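You operate a simulated robot arm through the tools that you are given. There is no shell and no other tool. Be economical: measure what you need, move in short steps, check, and stop when the job is done.

You are at the controls of a simulated two-armed robot. One attempt, no reset.

TASK
Take the napkin from the worktop under the window and hang it over the handle of the oven door.

The check looks at the end state, three seconds after you hand in, the way a careful person would. Anything else that was tipped, shoved, dropped, spilled or broken makes it a failure. Flat cloth is picked up by pressing the open fingertips on it (5 to 10 N) and closing them slowly along it; thin cloth reads only 2 to 8 mm in the jaws.

THE ROBOT
Two 7-joint arms with two-finger parallel grippers on one trunk, on a base that drives. Base frame: it is fixed to the floor where the robot stands at the start and does not move with it; the origin is under the middle of the robot, x ahead of it, y to its left, z up; the surface under the hand at the start is at about z = 86. Readings come in cm, rad, newtons and seconds.
The left shoulder is at the start at [2, 13.8, 115], the right one opposite. With the tool pointing down near the work surface each hand reaches from about 16 to 50 cm from the robot's upright axis, wherever it stands, measured 20 degrees to its own side. Payload 1.57 kg a hand.
The tool frame of a hand sits at the grasp point between the pads (the TCP): z along the fingers, y along the line on which they close. The tips reach 3 cm beyond it. Largest opening 8 cm; finger width 1.7, thickness 1.2; the body of the gripper, 4 by 8.2 cm, starts 8 cm behind the TCP.
Orientation is told as [roll, pitch, yaw] about the base's x, y, z axes, in that order, counted from this pose: with the fingers straight down and closing along the base's y, the tool's x points along the base's -x, its y along +y and its z along -z.

THE INTERFACE
- The arms move only by the tool apply_moves. It takes "left_steps", "right_steps" or both (then of equal length, played together; a hand with none holds still); each is a list of rows, each a list of 7 numbers: the turn, a rotation vector about the tool's x, y, z in units of 90 degrees (1.0 is 90 degrees), then the shift along the tool's x, y, z in units of 500 mm (1.0 is 500 mm), then the gripper command, from -1 (fully open) to 1 (shut), values between in proportion. In form: [[rx, ry, rz, tx, ty, tz, gripper], ...]. A call has 1 to 20 rows; each row is the pose to reach, as a shift and turn from the pose commanded when the call began, along the tool's axes at that moment. A call with a number of a shift or a turn outside -1 to 1 is refused whole. A row lasts 0.2 s, in which the tool goes at most 5 cm and 0.15 rad; a call with a longer step from one row to the next is refused whole, and so is a gripper value outside its range. Where a pose cannot be reached the arm comes as near as it can. A force on the tool above 40 N (or 10 N above the force at the start of the call, whichever is more), or a blocked arm, ends the call early, and 0.2 s more pass. The fingers move at their own pace (about 4.5 cm/s each) and stop on an object; they squeeze with about 31 N. The grip force told is the motor's: it shows also when the fingers shut on nothing. Time passes only in rows, and 0.2 s behind the last, so rows that repeat a pose let the fingers close. It gives the time, the measured TCP pose, the force on the tool (base axes), the opening and the grip force at its end, in the units of the frame above (readings bear some noise), with the torque about the TCP (base axes, N m) and any sound that the robot's microphone picked up.
- Cameras (640 x 400 px; columns grow to the right, rows downward): "scene" is now at [18.15, -3.54, 109.05]; the picture's right is [-0.39, -0.92, 0.00], its down [0.00, -0.00, -1.00] and it looks along [0.92, -0.39, 0.00] (base axes); focal length 214 px, centre (320, 200). "left" rides on the left gripper at [7.2, 0.7, -12.2] in its tool frame; the picture's right is [-0.09, 1.00, 0.00], its down [-0.84, -0.08, -0.54] and it looks along [-0.54, -0.05, 0.84] (tool axes); focal length 238 px, centre (320, 200). "right" rides on the right gripper at [7.2, -0.7, -12.2] in its tool frame; the picture's right is [0.09, 1.00, 0.00], its down [-0.84, 0.08, -0.54] and it looks along [-0.54, 0.05, 0.84] (tool axes); focal length 238 px, centre (320, 200). There is no depth. A picture from a camera that has moved, and an enlarged one, comes with that camera's place and axes in the base frame and with its lens.
- get_image(camera): a new picture of that camera. It takes no simulated time.
- raise_lower(by): slides the trunk up (or, below 0, down) by that many cm; the arms and the scene camera ride with it, the base frame stays. It gives what a move gives, with no picture.
- roll_base(legs): drives the robot by 1 to 6 legs, each [ahead, left, turn to the left] in cm, cm and rad, along the robot's own axes; the way and the turn of a leg run together, so that a leg with both is an arc; at most 150 cm and 3.142 rad a leg. The arms and the cameras ride along, it lands a little off, and it stops where it bumps. It gives what a move gives.
- turn_head(pan, tilt): turns the head with the scene camera to pan (to the left, within 1.047 rad either way) and tilt (down, from -0.506 to 1.204), counted from straight ahead of the robot. It gives what a move gives.
- zoom(camera, box): a new picture of the part [left, top, right, bottom] of that camera's present view, enlarged. It takes no simulated time.
- hand_in(): hands the job in; it is judged then, once.

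Work in short steps. Places have to be worked out from the pictures, the camera data and where the tool is seen: move nearer, look again, correct. Check each grasp and each placing, and mend what went wrong. You have 120 turns and 100 pictures in all, those below and enlarged ones among them. Open the grippers and draw the arms clear of the work before you hand the job in, unless the task says otherwise; then end with one line.

The tools are called after ">>>" as name(argument=value, ...) on one line, values as JSON. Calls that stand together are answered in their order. apply_moves: Moves the arms, as the interface text tells. Its arguments: {"type":"object","properties":{"left_steps":{"type":"array","items":{"type":"array","items":{"type":"number"}}},"right_steps":{"type":"array","items":{"type":"array","items":{"type":"number"}}}},"required":[]} The other tools are called the same way: raise_lower (by) slides the trunk up or down; roll_base (legs) drives the base; turn_head (pan, tilt) turns the head that bears the scene camera; get_image (camera) takes a picture; zoom (camera, box) takes an enlarged picture of a part of a camera's view; hand_in () hands the job in.

At the start:

```text
time: 0.0
left_tcp_pos: [22.84, -2.06, 107.07]
left_ee_rot: [0.004, 0.498, 0.0]
left_force: [0.7, 0.2, 0.2]
left_torque: [-0.03, -0.03, 0.01]
left_width: 7.99
left_grasp_force: 0.0
right_tcp_pos: [19.15, -27.87, 100.71]
right_ee_rot: [-0.199, 0.457, -0.101]
right_force: [-0.6, -0.2, 0.1]
right_torque: [0.02, 0.02, -0.02]
right_width: 8.0
right_grasp_force: 0.0
trunk travel left (down, up): [-52.5, 71.5]
robot x, y, heading: [0.11, 0.6, -0.001]
head pan, tilt: [-0.4, -0.003]
```

scene: 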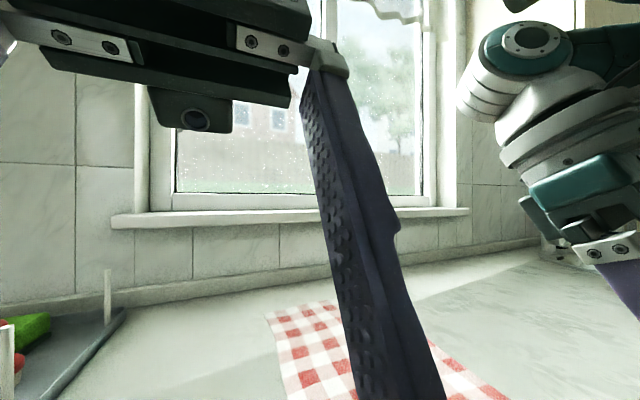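
right: 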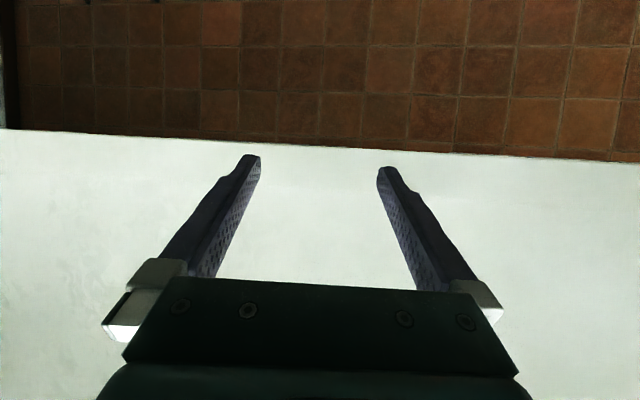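
left: 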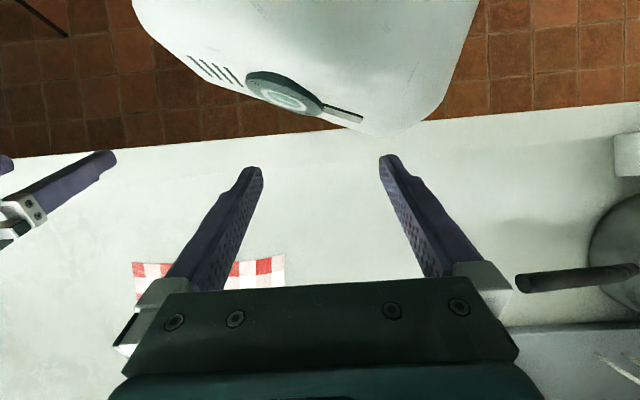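

The napkin is on the worktop ahead and to the right; the left hand blocks the view. I tilt the head down to see it better.

>>> turn_head(pan=-0.4, tilt=0.7)

>>> get_image(camera="scene")

>>> turn_head(pan=-1.047, tilt=0.4)

>>> get_image(camera="scene")

>>> turn_head(pan=1.047, tilt=0.4)

>>> get_image(camera="scene")

```text
time: 1.1
left_tcp_pos: [23.24, -2.04, 106.71]
left_ee_rot: [0.008, 0.483, 0.011]
left_force: [31.5, -2.1, -57.8]
left_torque: [-2.69, -0.96, -1.35]
left_width: 7.81
left_grasp_force: 0.0
right_tcp_pos: [19.11, -27.83, 100.79]
right_ee_rot: [-0.198, 0.459, -0.103]
right_force: [0.0, 0.5, 0.3]
right_torque: [0.02, -0.01, 0.03]
right_width: 7.99
right_grasp_force: 0.0
trunk travel left (down, up): [-52.5, 71.5]
robot x, y, heading: [0.06, 0.2, 0.003]
head pan, tilt: [-0.4, 0.7]
```

```text
96 pictures are left
camera scene: at [18.06, -3.35, 103.47], right [-0.38, -0.93, 0.0], down [-0.53, 0.21, -0.82], along [0.76, -0.31, -0.57], focal length 214 px, centre (320, 200)
```

scene: 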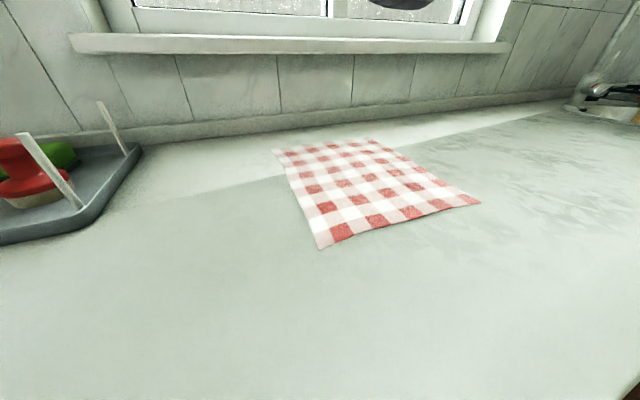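

```text
time: 2.1
left_tcp_pos: [22.75, -1.95, 107.11]
left_ee_rot: [0.005, 0.498, 0.002]
left_force: [-0.4, 0.2, 0.0]
left_torque: [-0.01, 0.01, 0.0]
left_width: 8.01
left_grasp_force: 0.1
right_tcp_pos: [19.27, -27.88, 100.86]
right_ee_rot: [-0.198, 0.46, -0.104]
right_force: [0.0, -0.1, -0.5]
right_torque: [0.01, -0.01, 0.0]
right_width: 8.01
right_grasp_force: 0.0
trunk travel left (down, up): [-52.5, 71.5]
robot x, y, heading: [0.02, -0.41, -0.003]
head pan, tilt: [-1.047, 0.4]
```

```text
95 pictures are left
camera scene: at [14.52, -8.05, 105.31], right [-0.87, -0.5, 0.0], down [-0.2, 0.34, -0.92], along [0.46, -0.8, -0.39], focal length 214 px, centre (320, 200)
```

scene: 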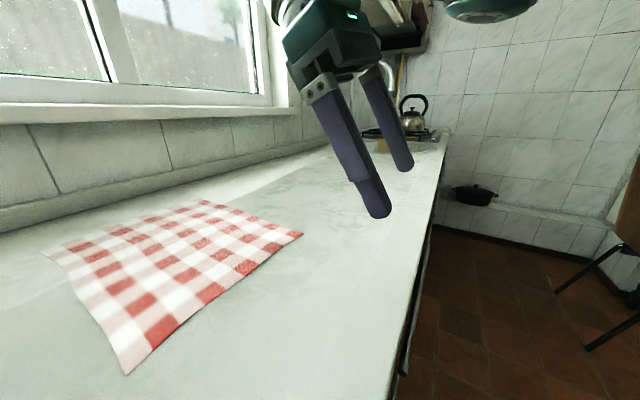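

```text
time: 4.1
left_tcp_pos: [22.79, -2.12, 107.04]
left_ee_rot: [0.004, 0.5, 0.001]
left_force: [-0.7, 0.0, 0.5]
left_torque: [0.04, 0.03, 0.03]
left_width: 7.99
left_grasp_force: 0.1
right_tcp_pos: [19.19, -27.81, 100.84]
right_ee_rot: [-0.199, 0.461, -0.102]
right_force: [0.2, 0.1, 0.0]
right_torque: [0.02, -0.04, -0.02]
right_width: 7.99
right_grasp_force: 0.0
trunk travel left (down, up): [-52.5, 71.5]
robot x, y, heading: [-0.35, 0.11, 0.0]
head pan, tilt: [1.047, 0.4]
```

```text
94 pictures are left
camera scene: at [14.51, 7.98, 105.32], right [0.87, -0.5, 0.0], down [-0.19, -0.34, -0.92], along [0.46, 0.8, -0.39], focal length 214 px, centre (320, 200)
```

scene: 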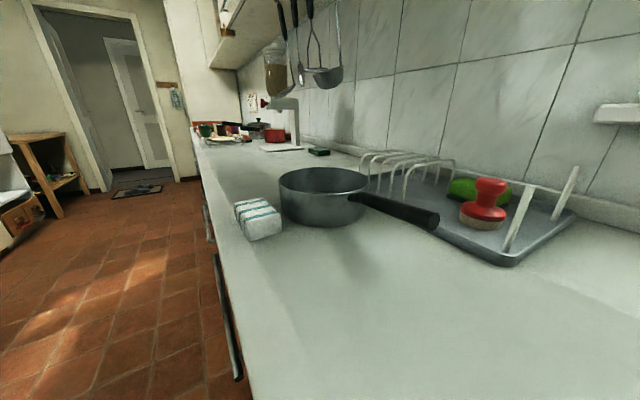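

The napkin lies at about x 33–62, y −9…−35 on the worktop. The oven isn't visible yet, so I back off and look at the counter fronts before picking.

>>> roll_base(legs=[[-60, 0, 0]])

>>> turn_head(pan=-0.7, tilt=0.4)

>>> get_image(camera="scene")

>>> turn_head(pan=0.7, tilt=0.4)

>>> get_image(camera="scene")

```text
time: 7.5
left_tcp_pos: [-38.5, -2.06, 107.06]
left_ee_rot: [0.003, 0.498, -0.019]
left_force: [0.5, -0.6, -0.3]
left_torque: [-0.02, 0.03, -0.01]
left_width: 8.01
left_grasp_force: 0.0
right_tcp_pos: [-42.5, -27.58, 100.74]
right_ee_rot: [-0.199, 0.462, -0.118]
right_force: [0.3, 0.0, -0.1]
right_torque: [0.02, 0.0, -0.01]
right_width: 7.97
right_grasp_force: 0.0
trunk travel left (down, up): [-52.5, 71.5]
robot x, y, heading: [-61.38, 0.77, -0.017]
head pan, tilt: [1.047, 0.4]
```

```text
time: 9.3
left_tcp_pos: [-38.24, -2.16, 106.96]
left_ee_rot: [-0.007, 0.489, -0.009]
left_force: [39.4, -34.0, -6.2]
left_torque: [-0.51, -1.15, -0.66]
left_width: 5.02
left_grasp_force: 0.0
right_tcp_pos: [-42.58, -27.6, 100.82]
right_ee_rot: [-0.2, 0.462, -0.123]
right_force: [1.1, 0.6, -0.5]
right_torque: [0.01, 0.0, 0.02]
right_width: 8.02
right_grasp_force: 0.1
trunk travel left (down, up): [-52.5, 71.5]
robot x, y, heading: [-61.58, 0.51, -0.018]
head pan, tilt: [-0.7, 0.4]
```

```text
93 pictures are left
camera scene: at [-43.99, -5.26, 105.3], right [-0.6, -0.8, 0.0], down [-0.31, 0.24, -0.92], along [0.73, -0.56, -0.39], focal length 214 px, centre (320, 200)
```

scene: 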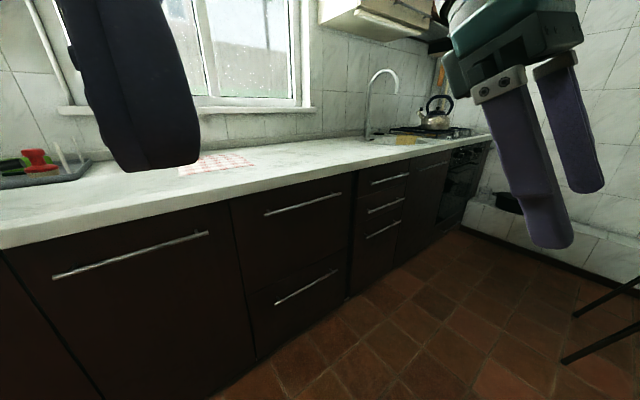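

```text
time: 10.8
left_tcp_pos: [-38.52, -1.94, 107.01]
left_ee_rot: [0.003, 0.5, -0.016]
left_force: [-0.5, 0.5, 1.1]
left_torque: [0.01, 0.02, 0.0]
left_width: 8.02
left_grasp_force: 0.1
right_tcp_pos: [-42.44, -27.63, 100.79]
right_ee_rot: [-0.198, 0.462, -0.119]
right_force: [0.7, -0.5, 1.3]
right_torque: [0.06, -0.01, -0.01]
right_width: 8.0
right_grasp_force: 0.0
trunk travel left (down, up): [-52.5, 71.5]
robot x, y, heading: [-61.1, 0.46, -0.018]
head pan, tilt: [0.7, 0.4]
```

```text
92 pictures are left
camera scene: at [-44.17, 6.17, 105.32], right [0.63, -0.78, 0.0], down [-0.3, -0.24, -0.92], along [0.72, 0.58, -0.39], focal length 214 px, centre (320, 200)
```

scene: 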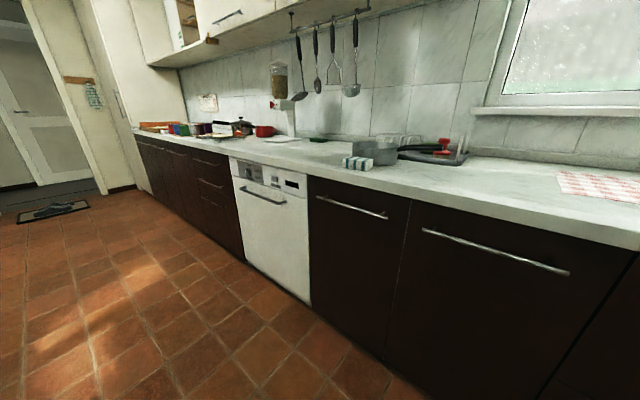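

The oven seems to be the black unit below the hob far on the right (the white one on the left is a dishwasher). First I move the left hand away from the head (it was brushing the head), then drive right for a close look.

>>> apply_moves(left_steps=[[0, 0, 0, 0, 0.08, 0, -1], [0, 0, 0, 0, 0.16, 0, -1], [0, 0, 0, 0, 0.24, 0, -1], [0, 0, 0, 0, 0.32, 0, -1]])

>>> roll_base(legs=[[0, -100, 0]])

>>> turn_head(pan=-0.6, tilt=0.4)

>>> get_image(camera="scene")

```text
time: 11.5
left_tcp_pos: [-38.21, 4.46, 106.9]
left_ee_rot: [-0.034, 0.5, -0.013]
left_force: [4.5, -14.9, 0.0]
left_torque: [-0.2, -0.2, 0.51]
left_width: 8.0
left_grasp_force: 0.1
right_tcp_pos: [-42.7, -27.61, 100.76]
right_ee_rot: [-0.201, 0.463, -0.123]
right_force: [-0.3, 0.0, -0.4]
right_torque: [0.01, 0.02, -0.02]
right_width: 7.98
right_grasp_force: 0.0
trunk travel left (down, up): [-52.5, 71.5]
robot x, y, heading: [-61.15, 0.86, -0.014]
head pan, tilt: [0.7, 0.4]
stopped in row 3 (left hand): the force on the tool passed its limit at 67 N (the readings are from after the stop); the commanded pose is now the measured one
```

```text
time: 16.6
left_tcp_pos: [-40.37, -94.64, 106.86]
left_ee_rot: [-0.032, 0.501, -0.021]
left_force: [15.2, -18.4, 1.6]
left_torque: [-0.43, -0.27, 1.06]
left_width: 8.04
left_grasp_force: 0.1
right_tcp_pos: [-44.93, -126.9, 100.81]
right_ee_rot: [-0.203, 0.461, -0.125]
right_force: [0.2, 0.3, 0.2]
right_torque: [-0.03, 0.02, 0.01]
right_width: 8.01
right_grasp_force: 0.0
trunk travel left (down, up): [-52.5, 71.5]
robot x, y, heading: [-63.7, -98.39, -0.022]
head pan, tilt: [0.7, 0.4]
```

```text
time: 18.1
left_tcp_pos: [-40.39, -94.75, 106.71]
left_ee_rot: [-0.031, 0.5, -0.021]
left_force: [0.1, 0.3, 0.2]
left_torque: [0.01, -0.02, -0.07]
left_width: 8.01
left_grasp_force: 0.0
right_tcp_pos: [-44.72, -126.79, 100.82]
right_ee_rot: [-0.201, 0.464, -0.124]
right_force: [-0.2, -0.2, 0.7]
right_torque: [-0.03, -0.01, 0.01]
right_width: 7.99
right_grasp_force: 0.0
trunk travel left (down, up): [-52.5, 71.5]
robot x, y, heading: [-62.88, -98.37, -0.023]
head pan, tilt: [-0.6, 0.4]
```

```text
91 pictures are left
camera scene: at [-45.89, -104.25, 105.32], right [-0.58, -0.81, 0.0], down [-0.32, 0.23, -0.92], along [0.75, -0.54, -0.39], focal length 214 px, centre (320, 200)
```

scene: 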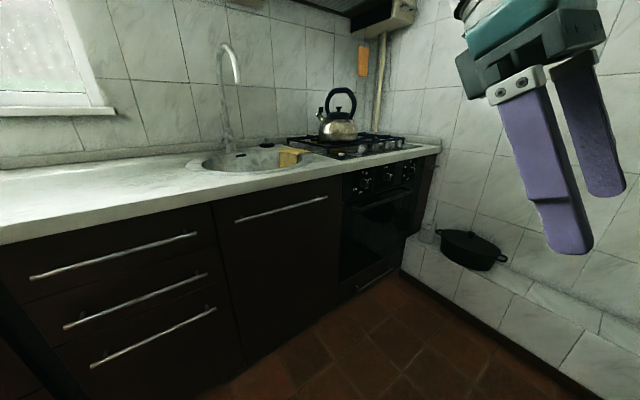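

The oven is to the right in the corner. I enlarge its door.

>>> zoom(camera="scene", box=[320, 130, 450, 300])

```text
2.35 times, centred on (385, 215) of scene
camera zoom: at [-45.89, -104.25, 105.32], right [-0.58, -0.81, 0.0], down [-0.32, 0.23, -0.92], along [0.75, -0.54, -0.39], focal length 505 px, centre (167, 165)
```

zoom: 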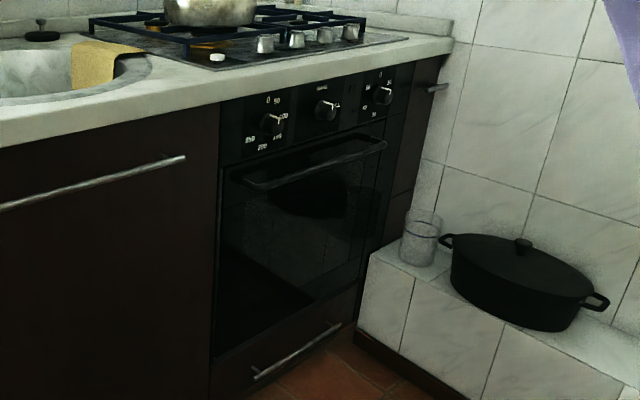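

The handle is a dark bar on the oven door, roughly y −162…−204, z ≈ 67, x ≈ 11. Now I go back to the napkin, with the robot centred on it at y ≈ −22.

>>> roll_base(legs=[[0, 76, 0.022], [40, 0, 0]])

>>> turn_head(pan=0, tilt=0.6)

>>> get_image(camera="scene")

```text
time: 24.2
left_tcp_pos: [-0.17, -18.54, 106.87]
left_ee_rot: [-0.032, 0.502, 0.03]
left_force: [0.2, -0.4, 0.2]
left_torque: [0.02, -0.01, -0.01]
left_width: 8.0
left_grasp_force: 0.1
right_tcp_pos: [-3.13, -50.86, 100.84]
right_ee_rot: [-0.2, 0.46, -0.077]
right_force: [1.0, -0.1, -0.2]
right_torque: [0.01, 0.03, 0.0]
right_width: 7.97
right_grasp_force: 0.0
trunk travel left (down, up): [-52.5, 71.5]
robot x, y, heading: [-22.8, -24.1, 0.02]
head pan, tilt: [-0.6, 0.4]
```

```text
time: 25.2
left_tcp_pos: [-0.34, -18.59, 106.88]
left_ee_rot: [-0.032, 0.502, 0.027]
left_force: [0.5, 0.0, -0.8]
left_torque: [0.01, -0.02, 0.04]
left_width: 8.01
left_grasp_force: 0.0
right_tcp_pos: [-3.22, -50.95, 100.81]
right_ee_rot: [-0.199, 0.462, -0.077]
right_force: [-0.2, -0.6, -0.1]
right_torque: [0.01, 0.04, -0.02]
right_width: 8.0
right_grasp_force: 0.2
trunk travel left (down, up): [-52.5, 71.5]
robot x, y, heading: [-22.92, -23.46, 0.026]
head pan, tilt: [0.0, 0.6]
```

```text
89 pictures are left
camera scene: at [-4.3, -23.14, 103.5], right [0.02, -1.0, 0.0], down [-0.56, -0.01, -0.83], along [0.82, 0.02, -0.56], focal length 214 px, centre (320, 200)
```

scene: 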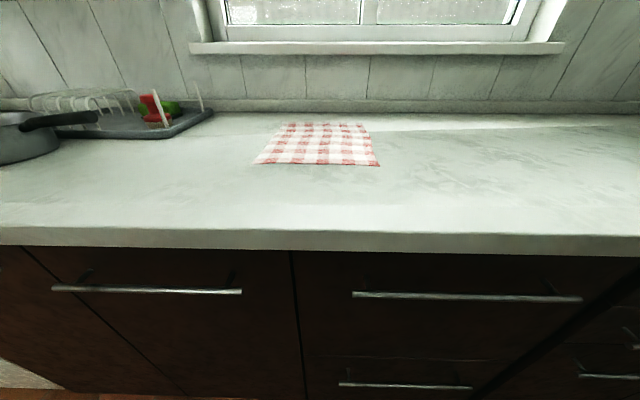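

Napkin's near corners are at about (33.5, −9.4) and (33.1, −33.6), matching the first estimate. I drive up to x ≈ 0, straightening the heading.

>>> roll_base(legs=[[22, 1, -0.025]])

>>> get_image(camera="scene")

```text
time: 26.9
left_tcp_pos: [21.27, -18.0, 106.83]
left_ee_rot: [-0.031, 0.5, 0.0]
left_force: [0.4, 0.2, 0.2]
left_torque: [0.02, 0.02, 0.01]
left_width: 8.02
left_grasp_force: 0.1
right_tcp_pos: [17.45, -50.23, 100.92]
right_ee_rot: [-0.198, 0.46, -0.106]
right_force: [-0.3, 0.5, 0.1]
right_torque: [-0.03, 0.01, -0.01]
right_width: 7.98
right_grasp_force: 0.1
trunk travel left (down, up): [-52.5, 71.5]
robot x, y, heading: [-1.4, -22.44, -0.006]
head pan, tilt: [0.0, 0.6]
```

```text
88 pictures are left
camera scene: at [17.09, -22.41, 103.5], right [0.0, -1.0, 0.0], down [-0.56, 0.0, -0.83], along [0.83, 0.0, -0.56], focal length 214 px, centre (320, 200)
```

scene: 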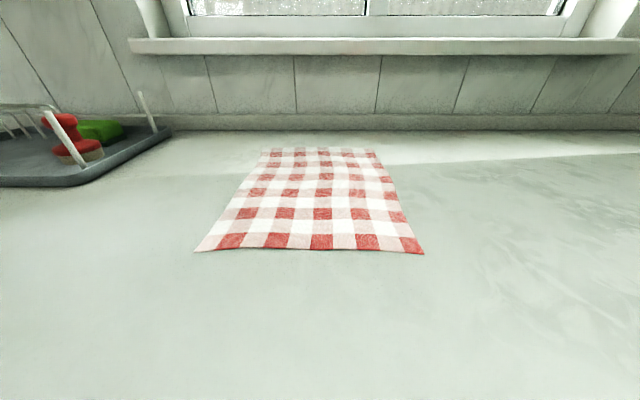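

Corners confirmed near (33, −9) and (33, −33.5). I bring both hands, pointing straight down and half open, above the near corners at z ≈ 100.

>>> apply_moves(left_steps=[[0.0025, -0.04, 0, -0.04, 0.014, -0.003, -0.5], [0.005, -0.08, 0, -0.081, 0.028, -0.005, 0], [0.0075, -0.12, 0, -0.122, 0.041, -0.008, 0], [0.01, -0.16, 0, -0.162, 0.055, -0.011, 0], [0.0125, -0.2, 0, -0.203, 0.069, -0.013, 0], [0.015, -0.24, 0, -0.243, 0.083, -0.016, 0], [0.0175, -0.28, 0, -0.284, 0.096, -0.018, 0], [0.02, -0.318, 0, -0.324, 0.11, -0.021, 0], [0.02, -0.318, 0, -0.324, 0.11, -0.021, 0]], right_steps=[[-0.014, -0.0375, -0.005, -0.0375, 0.051, -0.0266, -0.5], [-0.028, -0.075, -0.01, -0.075, 0.102, -0.053, 0], [-0.042, -0.1125, -0.0145, -0.1125, 0.153, -0.08, 0], [-0.0555, -0.15, -0.019, -0.15, 0.2035, -0.1065, 0], [-0.069, -0.187, -0.024, -0.1875, 0.254, -0.133, 0], [-0.083, -0.225, -0.029, -0.225, 0.305, -0.16, 0], [-0.097, -0.262, -0.034, -0.2625, 0.356, -0.186, 0], [-0.111, -0.2995, -0.0385, -0.3, 0.407, -0.213, 0], [-0.111, -0.2995, -0.0385, -0.3, 0.407, -0.213, 0]])

>>> get_image(camera="scene")

>>> get_image(camera="left")

>>> get_image(camera="right")

```text
time: 28.9
left_tcp_pos: [36.01, -12.65, 99.95]
left_ee_rot: [-0.059, 0.0, 0.024]
left_force: [-0.2, -0.1, -0.8]
left_torque: [-0.01, -0.01, -0.01]
left_width: 3.99
left_grasp_force: 0.1
right_tcp_pos: [35.92, -29.77, 99.69]
right_ee_rot: [0.004, -0.001, 0.0]
right_force: [0.0, 0.0, 0.3]
right_torque: [0.0, -0.02, -0.03]
right_width: 4.01
right_grasp_force: 0.1
trunk travel left (down, up): [-52.5, 71.5]
robot x, y, heading: [-1.91, -22.67, -0.006]
head pan, tilt: [0.0, 0.6]
```

```text
87 pictures are left
camera scene: at [17.07, -22.42, 103.49], right [0.0, -1.0, 0.0], down [-0.56, 0.0, -0.83], along [0.83, 0.0, -0.56], focal length 214 px, centre (320, 200)
```

scene: 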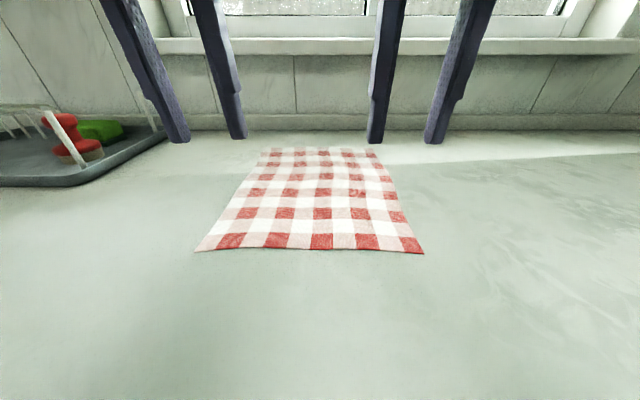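

```text
86 pictures are left
camera left: at [28.68, -11.51, 112.15], right [0.07, 1.0, -0.06], down [0.84, -0.03, 0.55], along [0.54, -0.09, -0.84], focal length 238 px, centre (320, 200)
```

left: 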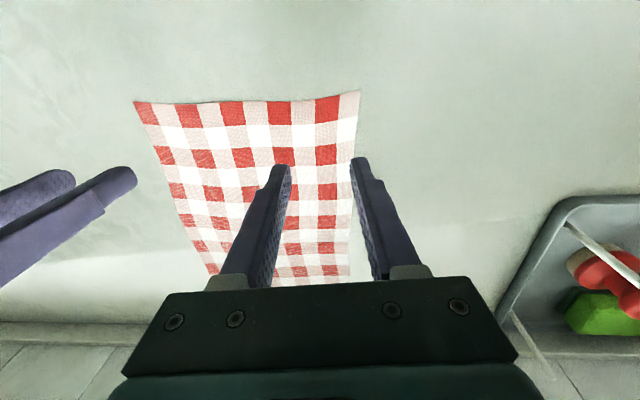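

```text
85 pictures are left
camera right: at [28.71, -30.59, 111.94], right [-0.09, 1.0, 0.0], down [0.84, 0.08, 0.54], along [0.54, 0.05, -0.84], focal length 238 px, centre (320, 200)
```

right: 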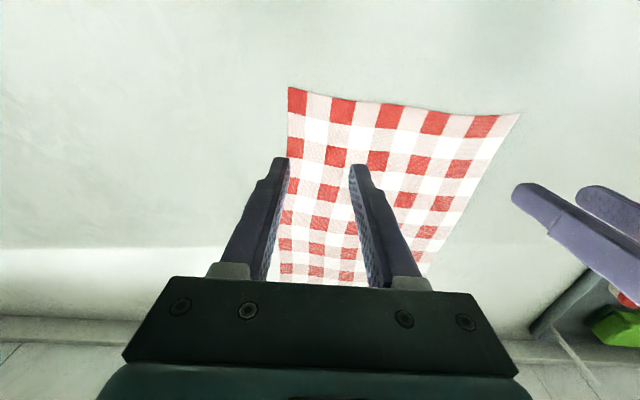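

Corners agree in the wrist cameras ((32.7, −9.3), (32.4, −33.4)). I lower both hands to about 1 cm above the cloth at x ≈ 35.

>>> apply_moves(left_steps=[[-0.02, 0, 0.008, 0.005, 0.002, 0.05, 0], [-0.0376, 0, 0.015, 0.01, 0.004, 0.1, 0], [-0.0376, 0, 0.015, 0.02, 0.006, 0.15, 0], [-0.0376, 0, 0.015, 0.02, 0.008, 0.195, 0], [-0.0376, 0, 0.015, 0.02, 0.008, 0.195, 0]], right_steps=[[0, 0, 0, 0.005, 0, 0.05, 0], [0, 0, 0, 0.01, 0, 0.1, 0], [0, 0, 0, 0.02, 0, 0.15, 0], [0, 0, 0, 0.02, 0, 0.19, 0], [0, 0, 0, 0.02, 0, 0.19, 0]])

>>> get_image(camera="scene")

```text
time: 30.1
left_tcp_pos: [34.96, -12.64, 90.11]
left_ee_rot: [0.002, 0.001, -0.002]
left_force: [-0.3, -0.3, 0.9]
left_torque: [0.0, -0.02, -0.01]
left_width: 4.0
left_grasp_force: 0.0
right_tcp_pos: [34.75, -29.79, 90.3]
right_ee_rot: [0.003, -0.004, 0.001]
right_force: [0.2, -0.1, 0.2]
right_torque: [-0.02, 0.0, 0.01]
right_width: 3.99
right_grasp_force: 0.1
trunk travel left (down, up): [-52.5, 71.5]
robot x, y, heading: [-1.88, -22.12, -0.001]
head pan, tilt: [0.0, 0.6]
```

```text
84 pictures are left
camera scene: at [17.08, -22.41, 103.49], right [0.0, -1.0, 0.0], down [-0.56, 0.0, -0.83], along [0.83, 0.0, -0.56], focal length 214 px, centre (320, 200)
```

scene: 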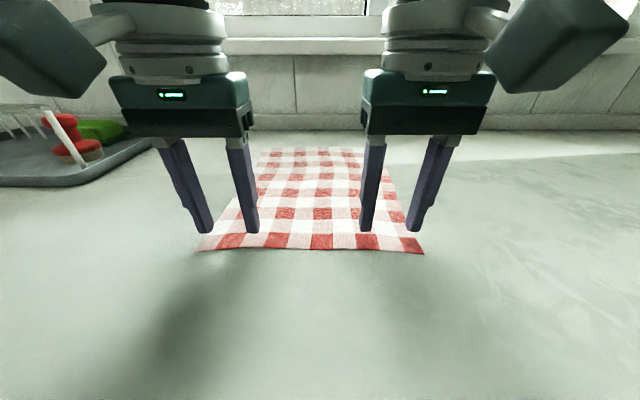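

Outer fingers are just about at the cloth's side edges; I shift each hand 0.7 cm inward and lower another 0.9 cm.

>>> apply_moves(left_steps=[[0, 0, 0, 0, -0.014, 0, 0], [0, 0, 0, 0, -0.014, 0.01, 0], [0, 0, 0, 0, -0.014, 0.018, 0], [0, 0, 0, 0, -0.014, 0.018, 0]], right_steps=[[0, 0, 0, 0, 0.014, 0, 0], [0, 0, 0, 0, 0.014, 0.01, 0], [0, 0, 0, 0, 0.014, 0.02, 0], [0, 0, 0, 0, 0.014, 0.02, 0]])

```text
time: 31.1
left_tcp_pos: [34.86, -13.49, 89.25]
left_ee_rot: [0.001, -0.001, 0.0]
left_force: [0.6, -0.2, 0.0]
left_torque: [-0.01, 0.03, -0.03]
left_width: 4.03
left_grasp_force: 0.1
right_tcp_pos: [34.96, -29.2, 89.21]
right_ee_rot: [0.004, -0.002, 0.002]
right_force: [0.1, -1.1, -1.2]
right_torque: [0.01, 0.0, 0.01]
right_width: 4.0
right_grasp_force: 0.0
trunk travel left (down, up): [-52.5, 71.5]
robot x, y, heading: [-1.69, -22.03, -0.005]
head pan, tilt: [0.0, 0.6]
```

No contact yet; I go down 0.3 cm more.

>>> apply_moves(left_steps=[[0, 0, 0, 0, 0, 0.003, 0], [0, 0, 0, 0, 0, 0.006, 0], [0, 0, 0, 0, 0, 0.006, 0]], right_steps=[[0, 0, 0, 0, 0, 0.003, 0], [0, 0, 0, 0, 0, 0.006, 0], [0, 0, 0, 0, 0, 0.006, 0]])

```text
time: 31.9
left_tcp_pos: [34.97, -13.23, 89.1]
left_ee_rot: [0.0, -0.002, -0.003]
left_force: [-5.9, -1.1, 24.8]
left_torque: [0.14, 0.17, 0.06]
left_width: 3.99
left_grasp_force: 0.0
right_tcp_pos: [34.94, -29.12, 89.14]
right_ee_rot: [0.004, -0.002, 0.002]
right_force: [-0.5, 0.7, 2.2]
right_torque: [-0.06, 0.07, -0.01]
right_width: 4.0
right_grasp_force: 0.1
trunk travel left (down, up): [-52.5, 71.5]
robot x, y, heading: [-1.49, -22.37, 0.0]
head pan, tilt: [0.0, 0.6]
```

Left presses with 25 N, right with 2 N. I ease the left up 0.15 cm and the right down 0.05 cm.

>>> apply_moves(left_steps=[[0, 0, 0, 0, 0, -0.0025, 0], [0, 0, 0, 0, 0, -0.0025, 0]], right_steps=[[0, 0, 0, 0, 0, 0.001, 0], [0, 0, 0, 0, 0, 0.001, 0]])

```text
time: 32.5
left_tcp_pos: [35.0, -13.33, 89.23]
left_ee_rot: [0.002, -0.003, -0.001]
left_force: [-2.7, -0.3, 21.7]
left_torque: [-0.16, 0.16, -0.06]
left_width: 3.98
left_grasp_force: 0.1
right_tcp_pos: [35.07, -29.12, 89.12]
right_ee_rot: [0.004, -0.004, 0.002]
right_force: [-3.0, 0.1, 11.3]
right_torque: [-0.31, 0.05, -0.04]
right_width: 4.02
right_grasp_force: 0.0
trunk travel left (down, up): [-52.5, 71.5]
robot x, y, heading: [-1.78, -22.56, -0.005]
head pan, tilt: [0.0, 0.6]
```

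Right is at 11 N, left still 22 N; small upward trims on both.

>>> apply_moves(left_steps=[[0, 0, 0, 0, 0, -0.0017, 0], [0, 0, 0, 0, 0, -0.0017, 0]], right_steps=[[0, 0, 0, 0, 0, -0.0002, 0], [0, 0, 0, 0, 0, -0.0002, 0]])

```text
time: 33.1
left_tcp_pos: [34.87, -13.31, 89.14]
left_ee_rot: [0.005, 0.0, 0.0]
left_force: [0.6, -0.5, 3.5]
left_torque: [-0.03, -0.04, -0.01]
left_width: 3.99
left_grasp_force: 0.1
right_tcp_pos: [35.08, -29.11, 89.08]
right_ee_rot: [0.005, -0.005, 0.004]
right_force: [-3.9, 0.5, 23.3]
right_torque: [-0.56, 0.1, -0.11]
right_width: 3.99
right_grasp_force: 0.2
trunk travel left (down, up): [-52.5, 71.5]
robot x, y, heading: [-1.52, -22.55, -0.004]
head pan, tilt: [0.0, 0.6]
```

Left 3.5 N, right 23 N (there is some creep). Trim again.

>>> apply_moves(left_steps=[[0, 0, 0, 0, 0, 0.0004, 0], [0, 0, 0, 0, 0, 0.0004, 0]], right_steps=[[0, 0, 0, 0, 0, -0.0013, 0], [0, 0, 0, 0, 0, -0.0013, 0]])

```text
time: 33.7
left_tcp_pos: [34.94, -13.27, 89.12]
left_ee_rot: [0.002, 0.0, 0.0]
left_force: [-2.3, 0.1, 7.4]
left_torque: [-0.07, 0.07, -0.05]
left_width: 3.99
left_grasp_force: 0.1
right_tcp_pos: [35.16, -29.22, 89.12]
right_ee_rot: [0.003, -0.001, 0.002]
right_force: [-0.9, 1.7, 17.1]
right_torque: [-0.41, 0.03, -0.06]
right_width: 3.94
right_grasp_force: 0.0
trunk travel left (down, up): [-52.5, 71.5]
robot x, y, heading: [-1.73, -22.63, -0.005]
head pan, tilt: [0.0, 0.6]
```

Left is at 7 N. I ease the right a bit more and close both slowly along the cloth.

>>> apply_moves(left_steps=[[0, 0, 0, 0, 0, 0, 0], [0, 0, 0, 0, 0, 0, 0.1], [0, 0, 0, 0, 0, 0, 0.2], [0, 0, 0, 0, 0, 0, 0.3], [0, 0, 0, 0, 0, 0, 0.4], [0, 0, 0, 0, 0, 0, 0.5], [0, 0, 0, 0, 0, 0, 0.6], [0, 0, 0, 0, 0, 0, 0.7], [0, 0, 0, 0, 0, 0, 0.8], [0, 0, 0, 0, 0, 0, 0.9], [0, 0, 0, 0, 0, 0, 1], [0, 0, 0, 0, 0, 0, 1], [0, 0, 0, 0, 0, 0, 1]], right_steps=[[0, 0, 0, 0, 0, -0.0008, 0], [0, 0, 0, 0, 0, -0.0008, 0.1], [0, 0, 0, 0, 0, -0.0008, 0.2], [0, 0, 0, 0, 0, -0.0008, 0.3], [0, 0, 0, 0, 0, -0.0008, 0.4], [0, 0, 0, 0, 0, -0.0008, 0.5], [0, 0, 0, 0, 0, -0.0008, 0.6], [0, 0, 0, 0, 0, -0.0008, 0.7], [0, 0, 0, 0, 0, -0.0008, 0.8], [0, 0, 0, 0, 0, -0.0008, 0.9], [0, 0, 0, 0, 0, -0.0008, 1], [0, 0, 0, 0, 0, -0.0008, 1], [0, 0, 0, 0, 0, -0.0008, 1]])

>>> get_image(camera="scene")

```text
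time: 36.5
left_tcp_pos: [34.99, -13.41, 89.13]
left_ee_rot: [0.001, 0.002, -0.001]
left_force: [0.8, -0.8, 9.6]
left_torque: [0.0, 0.02, 0.02]
left_width: 0.7
left_grasp_force: 26.5
right_tcp_pos: [35.17, -29.13, 89.19]
right_ee_rot: [0.003, -0.002, 0.001]
right_force: [-0.3, 0.4, 1.1]
right_torque: [0.04, 0.01, -0.01]
right_width: 0.02
right_grasp_force: 21.3
trunk travel left (down, up): [-52.5, 71.5]
robot x, y, heading: [-1.55, -22.47, -0.001]
head pan, tilt: [0.0, 0.6]
```

```text
83 pictures are left
camera scene: at [17.14, -22.41, 103.51], right [0.0, -1.0, 0.0], down [-0.56, 0.0, -0.83], along [0.83, 0.0, -0.56], focal length 214 px, centre (320, 200)
```

scene: 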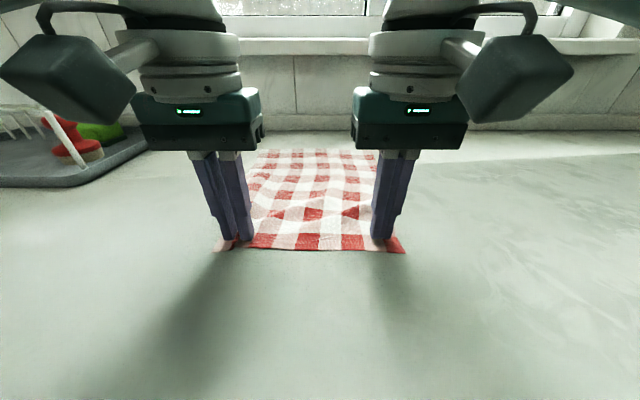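

Left has the cloth (7 mm); right closed on nothing and the cloth's right edge moved to y ≈ −31.6. I lift the right by 0.6 cm, open to ~3.4 cm and shift it inward 0.9 cm, then lower to just above contact.

>>> apply_moves(right_steps=[[0, 0, 0, 0, 0, -0.012, 1], [0, 0, 0, 0, 0.018, -0.012, 0.15], [0, 0, 0, 0, 0.018, -0.012, 0.15], [0, 0, 0, 0, 0.018, -0.012, 0.15], [0, 0, 0, 0, 0.018, 0, 0.15], [0, 0, 0, 0, 0.018, 0.001, 0.15]])

>>> get_image(camera="scene")

```text
time: 37.9
left_tcp_pos: [34.91, -13.5, 88.99]
left_ee_rot: [0.001, 0.001, -0.001]
left_force: [0.9, 0.0, 10.2]
left_torque: [0.01, 0.04, -0.02]
left_width: 0.66
left_grasp_force: 26.3
right_tcp_pos: [35.22, -28.48, 89.2]
right_ee_rot: [0.005, -0.001, 0.001]
right_force: [0.1, -0.2, 1.5]
right_torque: [-0.03, 0.02, -0.01]
right_width: 3.4
right_grasp_force: 0.0
trunk travel left (down, up): [-52.5, 71.5]
robot x, y, heading: [-1.65, -22.51, -0.0]
head pan, tilt: [0.0, 0.6]
```

```text
82 pictures are left
camera scene: at [17.15, -22.41, 103.51], right [0.0, -1.0, 0.0], down [-0.56, 0.0, -0.83], along [0.83, 0.0, -0.56], focal length 214 px, centre (320, 200)
```

scene: 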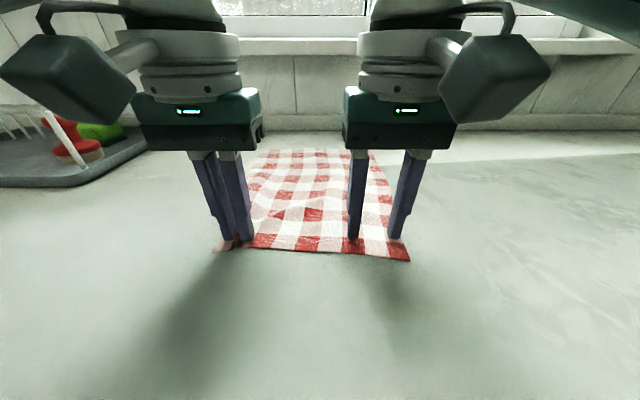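

Both right fingers stand over the cloth now. I press down 0.07 cm more and close slowly.

>>> apply_moves(right_steps=[[0, 0, 0, 0, 0, 0.0012, 0.15], [0, 0, 0, 0, 0, 0.0014, 0.15]])

```text
time: 38.5
left_tcp_pos: [34.89, -13.35, 89.08]
left_ee_rot: [0.002, -0.001, -0.003]
left_force: [-1.2, -0.5, 8.0]
left_torque: [-0.01, 0.05, -0.02]
left_width: 0.68
left_grasp_force: 26.5
right_tcp_pos: [35.06, -28.4, 89.1]
right_ee_rot: [0.004, -0.002, 0.002]
right_force: [1.7, 0.3, 9.3]
right_torque: [-0.21, -0.05, 0.04]
right_width: 3.4
right_grasp_force: 0.1
trunk travel left (down, up): [-52.5, 71.5]
robot x, y, heading: [-2.04, -22.17, -0.003]
head pan, tilt: [0.0, 0.6]
```

9 N on the right hand: now close slowly.

>>> apply_moves(right_steps=[[0, 0, 0, 0, 0, 0, 0.2], [0, 0, 0, 0, 0, 0, 0.3], [0, 0, 0, 0, 0, 0, 0.4], [0, 0, 0, 0, 0, 0, 0.5], [0, 0, 0, 0, 0, 0.0002, 0.6], [0, 0, 0, 0, 0, 0.0002, 0.7], [0, 0, 0, 0, 0, 0.0002, 0.8], [0, 0, 0, 0, 0, 0.0002, 0.9], [0, 0, 0, 0, 0, 0.0002, 1], [0, 0, 0, 0, 0, 0.0002, 1], [0, 0, 0, 0, 0, 0.0002, 1]])

>>> get_image(camera="scene")

```text
time: 40.9
left_tcp_pos: [35.02, -13.44, 89.27]
left_ee_rot: [0.002, -0.003, -0.002]
left_force: [-0.8, -2.3, 1.8]
left_torque: [-0.06, -0.01, 0.03]
left_width: 0.65
left_grasp_force: 26.3
right_tcp_pos: [35.1, -28.34, 89.19]
right_ee_rot: [0.003, -0.004, 0.002]
right_force: [1.0, 0.6, 24.1]
right_torque: [-0.09, 0.06, -0.04]
right_width: 0.18
right_grasp_force: 24.1
trunk travel left (down, up): [-52.5, 71.5]
robot x, y, heading: [-1.91, -22.39, -0.006]
head pan, tilt: [0.0, 0.6]
```

```text
81 pictures are left
camera scene: at [17.23, -22.44, 103.54], right [0.0, -1.0, 0.0], down [-0.56, 0.0, -0.83], along [0.83, 0.0, -0.56], focal length 214 px, centre (320, 200)
```

scene: 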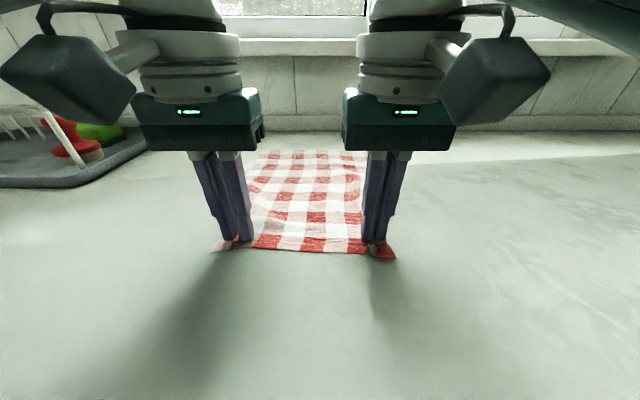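

Right reads 1.8 mm with the cloth gathered at the tips. I lift both 4 cm gently and check.

>>> apply_moves(left_steps=[[0, 0, 0, 0, 0, -0.02, 1], [0, 0, 0, 0, 0, -0.04, 1], [0, 0, 0, 0, 0, -0.06, 1], [0, 0, 0, 0, 0, -0.08, 1], [0, 0, 0, 0, 0, -0.08, 1]], right_steps=[[0, 0, 0, 0, 0, -0.02, 1], [0, 0, 0, 0, 0, -0.04, 1], [0, 0, 0, 0, 0, -0.06, 1], [0, 0, 0, 0, 0, -0.08, 1], [0, 0, 0, 0, 0, -0.08, 1]])

>>> get_image(camera="scene")

```text
time: 42.1
left_tcp_pos: [34.91, -13.26, 93.01]
left_ee_rot: [0.003, 0.0, -0.003]
left_force: [0.4, -2.6, 0.3]
left_torque: [-0.04, 0.0, -0.04]
left_width: 0.62
left_grasp_force: 25.9
right_tcp_pos: [34.95, -28.33, 93.02]
right_ee_rot: [0.004, -0.001, 0.001]
right_force: [0.5, 2.3, -0.5]
right_torque: [0.07, 0.03, 0.01]
right_width: 0.19
right_grasp_force: 24.0
trunk travel left (down, up): [-52.5, 71.5]
robot x, y, heading: [-1.57, -22.02, -0.001]
head pan, tilt: [0.0, 0.6]
```

```text
80 pictures are left
camera scene: at [17.07, -22.41, 103.49], right [0.0, -1.0, 0.0], down [-0.56, 0.0, -0.83], along [0.83, 0.0, -0.56], focal length 214 px, centre (320, 200)
```

scene: 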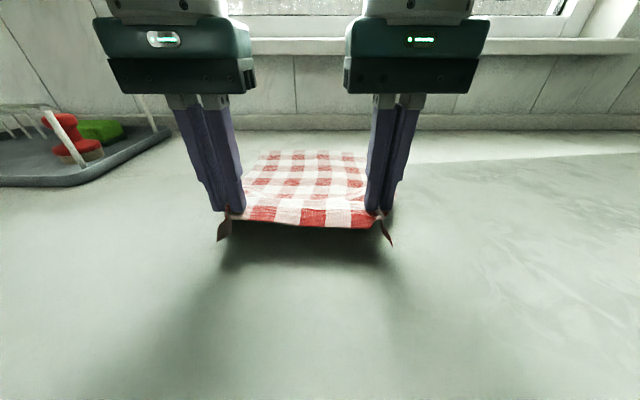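

Both hands hold the napkin with its edge stretched. I relax the tension slightly, raise the trunk 26 cm so it clears the worktop, and check.

>>> apply_moves(right_steps=[[0, 0, 0, 0, 0.006, 0, 1], [0, 0, 0, 0, 0.006, 0, 1]])

>>> raise_lower(by=26)

>>> get_image(camera="scene")

```text
time: 42.7
left_tcp_pos: [34.82, -13.27, 93.03]
left_ee_rot: [0.002, 0.001, -0.002]
left_force: [1.3, -0.3, 0.0]
left_torque: [0.0, 0.01, -0.07]
left_width: 0.61
left_grasp_force: 25.6
right_tcp_pos: [34.99, -27.96, 93.0]
right_ee_rot: [0.004, -0.001, 0.002]
right_force: [0.7, 0.2, -0.6]
right_torque: [0.04, 0.01, -0.04]
right_width: 0.15
right_grasp_force: 23.8
trunk travel left (down, up): [-52.5, 71.5]
robot x, y, heading: [-1.84, -22.14, -0.001]
head pan, tilt: [0.0, 0.6]
```

```text
time: 45.4
left_tcp_pos: [34.85, -13.32, 119.03]
left_ee_rot: [0.003, 0.0, -0.002]
left_force: [-0.2, -0.3, -0.4]
left_torque: [-0.01, 0.01, -0.01]
left_width: 0.61
left_grasp_force: 25.7
right_tcp_pos: [34.92, -28.04, 119.17]
right_ee_rot: [0.004, 0.0, 0.002]
right_force: [0.0, 1.1, 0.5]
right_torque: [0.02, 0.03, -0.01]
right_width: 0.16
right_grasp_force: 23.3
trunk travel left (down, up): [-78.5, 45.5]
robot x, y, heading: [-1.75, -22.61, -0.003]
head pan, tilt: [0.0, 0.6]
```

```text
79 pictures are left
camera scene: at [17.07, -22.41, 129.49], right [0.0, -1.0, 0.0], down [-0.56, 0.0, -0.83], along [0.83, 0.0, -0.56], focal length 214 px, centre (320, 200)
```

scene: 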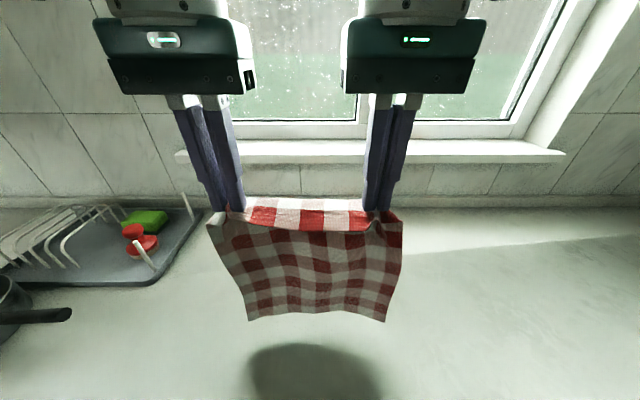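

The napkin hangs flat between the hands. I back off 27 cm (thin legs of furniture stand near x ≈ −63, y −128…−172, so I keep to the corridor) and look right.

>>> roll_base(legs=[[-27, 0, 0]])

>>> turn_head(pan=-1.047, tilt=0.5)

>>> get_image(camera="scene")

```text
time: 47.3
left_tcp_pos: [7.95, -13.15, 118.97]
left_ee_rot: [0.003, 0.0, -0.001]
left_force: [-0.4, -0.5, 0.3]
left_torque: [0.02, 0.02, -0.02]
left_width: 0.64
left_grasp_force: 26.0
right_tcp_pos: [8.0, -28.08, 119.07]
right_ee_rot: [0.002, -0.001, 0.001]
right_force: [0.1, -0.4, -0.5]
right_torque: [-0.02, -0.01, -0.03]
right_width: 0.18
right_grasp_force: 22.9
trunk travel left (down, up): [-78.5, 45.5]
robot x, y, heading: [-28.54, -22.06, -0.002]
head pan, tilt: [0.0, 0.6]
```

```text
time: 48.6
left_tcp_pos: [7.94, -13.07, 119.05]
left_ee_rot: [0.001, 0.0, -0.001]
left_force: [0.1, 0.1, -0.1]
left_torque: [0.0, 0.0, 0.01]
left_width: 0.62
left_grasp_force: 26.2
right_tcp_pos: [7.96, -28.06, 119.13]
right_ee_rot: [0.003, 0.001, 0.0]
right_force: [-0.6, -0.2, -0.9]
right_torque: [0.01, 0.01, 0.0]
right_width: 0.18
right_grasp_force: 23.6
trunk travel left (down, up): [-78.5, 45.5]
robot x, y, heading: [-28.51, -22.01, -0.001]
head pan, tilt: [-1.047, 0.499]
```

```text
78 pictures are left
camera scene: at [-14.2, -30.19, 130.4], right [-0.87, -0.5, 0.0], down [-0.24, 0.42, -0.88], along [0.44, -0.76, -0.48], focal length 214 px, centre (320, 200)
```

scene: 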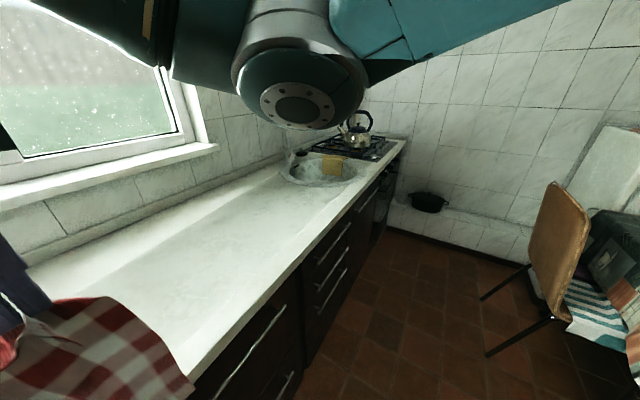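

The way along the counter looks clear at x ≈ −28 with the chair behind. I drive 100 cm to the right and look again.

>>> roll_base(legs=[[0, -100, 0]])

>>> get_image(camera="scene")

```text
time: 53.9
left_tcp_pos: [6.25, -117.21, 119.09]
left_ee_rot: [0.002, 0.001, -0.029]
left_force: [-0.8, 0.2, 0.1]
left_torque: [0.03, 0.0, 0.01]
left_width: 0.63
left_grasp_force: 25.6
right_tcp_pos: [5.91, -131.92, 119.04]
right_ee_rot: [0.003, 0.0, -0.027]
right_force: [0.5, 0.3, 0.2]
right_torque: [0.0, 0.03, -0.01]
right_width: 0.19
right_grasp_force: 23.8
trunk travel left (down, up): [-78.5, 45.5]
robot x, y, heading: [-30.31, -125.13, -0.032]
head pan, tilt: [-1.047, 0.499]
```

```text
77 pictures are left
camera scene: at [-16.25, -133.53, 130.4], right [-0.88, -0.47, 0.0], down [-0.23, 0.42, -0.88], along [0.41, -0.77, -0.48], focal length 214 px, centre (320, 200)
```

scene: 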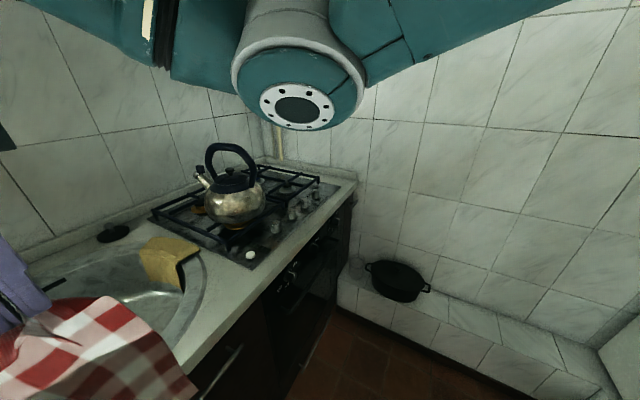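

The right elbow has room to the wall (y ≈ −233). I enlarge the oven front before continuing.

>>> zoom(camera="scene", box=[230, 180, 390, 360])

```text
2.22 times, centred on (310, 270) of scene
camera zoom: at [-16.25, -133.53, 130.4], right [-0.88, -0.47, 0.0], down [-0.23, 0.42, -0.88], along [0.41, -0.77, -0.48], focal length 477 px, centre (342, 44)
```

zoom: 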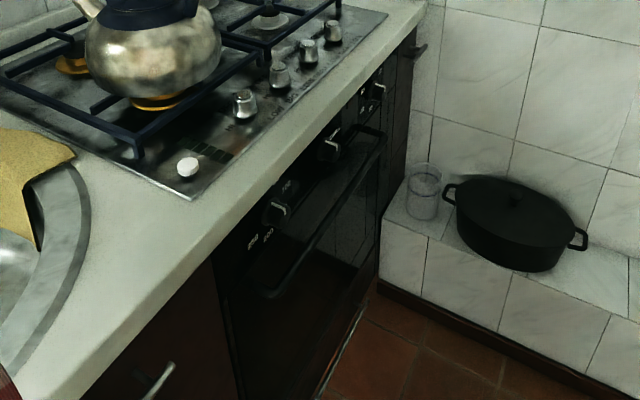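

Triangulating both views: the handle bar runs y ≈ −165…−208 at x ≈ 13, z ≈ 66. I drive on 57 cm right, straightening the heading.

>>> roll_base(legs=[[2, -57, 0.03]])

>>> turn_head(pan=0, tilt=0.9)

>>> get_image(camera="scene")

```text
time: 57.2
left_tcp_pos: [6.82, -174.54, 119.03]
left_ee_rot: [0.002, -0.001, -0.014]
left_force: [-0.5, -0.2, 0.0]
left_torque: [-0.02, 0.03, -0.02]
left_width: 0.61
left_grasp_force: 25.5
right_tcp_pos: [6.76, -189.31, 119.11]
right_ee_rot: [0.002, 0.0, -0.011]
right_force: [0.1, 1.4, 0.0]
right_torque: [-0.02, 0.02, 0.03]
right_width: 0.16
right_grasp_force: 23.4
trunk travel left (down, up): [-78.5, 45.5]
robot x, y, heading: [-29.4, -183.22, -0.019]
head pan, tilt: [-1.047, 0.499]
```

```text
time: 58.5
left_tcp_pos: [6.84, -174.51, 119.11]
left_ee_rot: [0.003, 0.001, -0.014]
left_force: [0.5, -0.2, -0.4]
left_torque: [-0.05, -0.01, -0.01]
left_width: 0.61
left_grasp_force: 25.6
right_tcp_pos: [6.78, -189.32, 119.06]
right_ee_rot: [0.004, 0.0, -0.01]
right_force: [-0.1, -0.7, 0.7]
right_torque: [-0.01, -0.03, 0.02]
right_width: 0.19
right_grasp_force: 23.5
trunk travel left (down, up): [-78.5, 45.5]
robot x, y, heading: [-29.38, -183.13, -0.016]
head pan, tilt: [0.0, 0.901]
```

```text
75 pictures are left
camera scene: at [-12.32, -183.44, 127.02], right [-0.02, -1.0, 0.0], down [-0.78, 0.01, -0.62], along [0.62, -0.01, -0.78], focal length 214 px, centre (320, 200)
```

scene: 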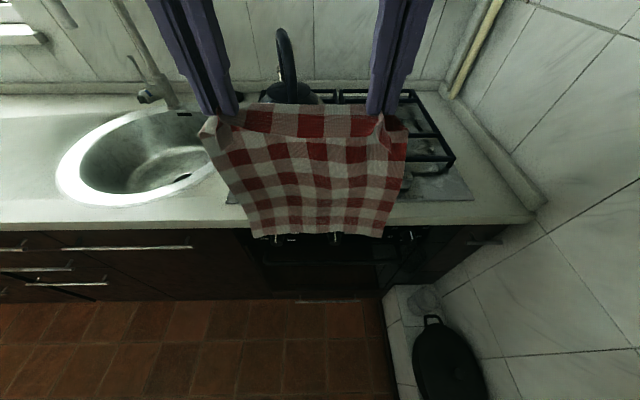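

Centred in front of the oven. I enlarge the area below the cloth to see knobs and bar.

>>> zoom(camera="scene", box=[220, 200, 460, 310])

```text
2.67 times, centred on (340, 255) of scene
camera zoom: at [-12.32, -183.44, 127.02], right [-0.02, -1.0, 0.0], down [-0.78, 0.01, -0.62], along [0.62, -0.01, -0.78], focal length 572 px, centre (267, 53)
```

zoom: 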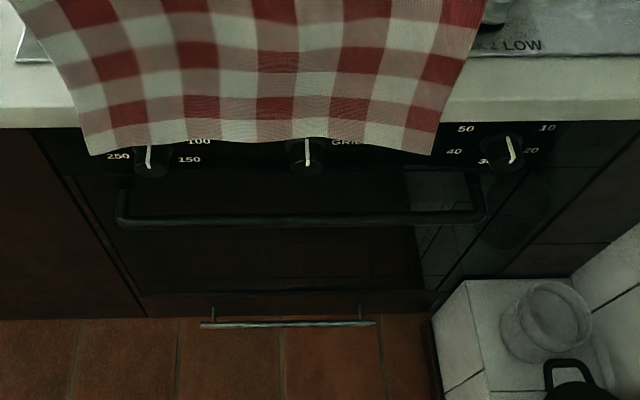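

The bar is at x ≈ 12.6, z ≈ 66, its posts reach the door at x ≈ 16.4; the counter edge is x ≈ 14.9 and knobs end at ≈ 14. So the cloth can be lowered vertically at x ≈ 14 into the gap. First I lower the trunk 20 cm (cloth's bottom still above the bar).

>>> raise_lower(by=-20)

>>> get_image(camera="scene")

```text
time: 60.6
left_tcp_pos: [6.93, -174.52, 99.1]
left_ee_rot: [0.001, 0.001, -0.015]
left_force: [0.0, -0.7, -0.1]
left_torque: [0.0, 0.02, 0.0]
left_width: 0.61
left_grasp_force: 26.0
right_tcp_pos: [6.85, -189.36, 99.07]
right_ee_rot: [0.003, 0.0, -0.009]
right_force: [-0.9, 0.6, 0.0]
right_torque: [-0.02, -0.01, -0.03]
right_width: 0.17
right_grasp_force: 23.5
trunk travel left (down, up): [-58.5, 65.5]
robot x, y, heading: [-29.88, -182.84, -0.017]
head pan, tilt: [0.0, 0.901]
```

```text
73 pictures are left
camera scene: at [-12.32, -183.43, 107.02], right [-0.02, -1.0, 0.0], down [-0.78, 0.01, -0.62], along [0.62, -0.01, -0.78], focal length 214 px, centre (320, 200)
```

scene: 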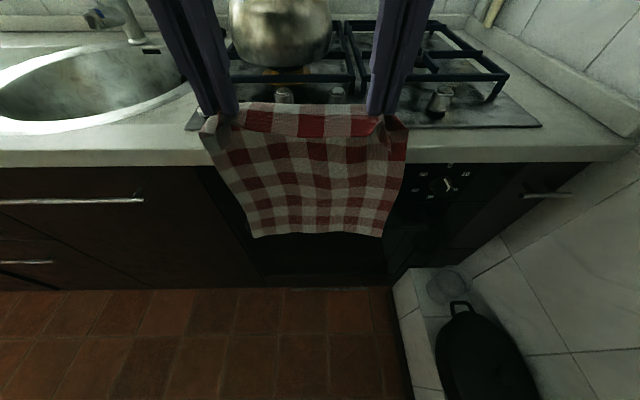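

Counter edge confirmed at x ≈ 14.7, z 83–86. I enlarge to refine the bar.

>>> zoom(camera="scene", box=[200, 140, 480, 300])

```text
2.29 times, centred on (340, 220) of scene
camera zoom: at [-12.32, -183.43, 107.02], right [-0.02, -1.0, 0.0], down [-0.78, 0.01, -0.62], along [0.62, -0.01, -0.78], focal length 490 px, centre (274, 154)
```

zoom: 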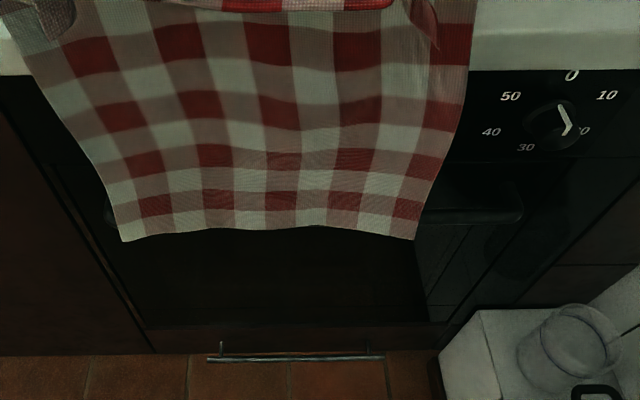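

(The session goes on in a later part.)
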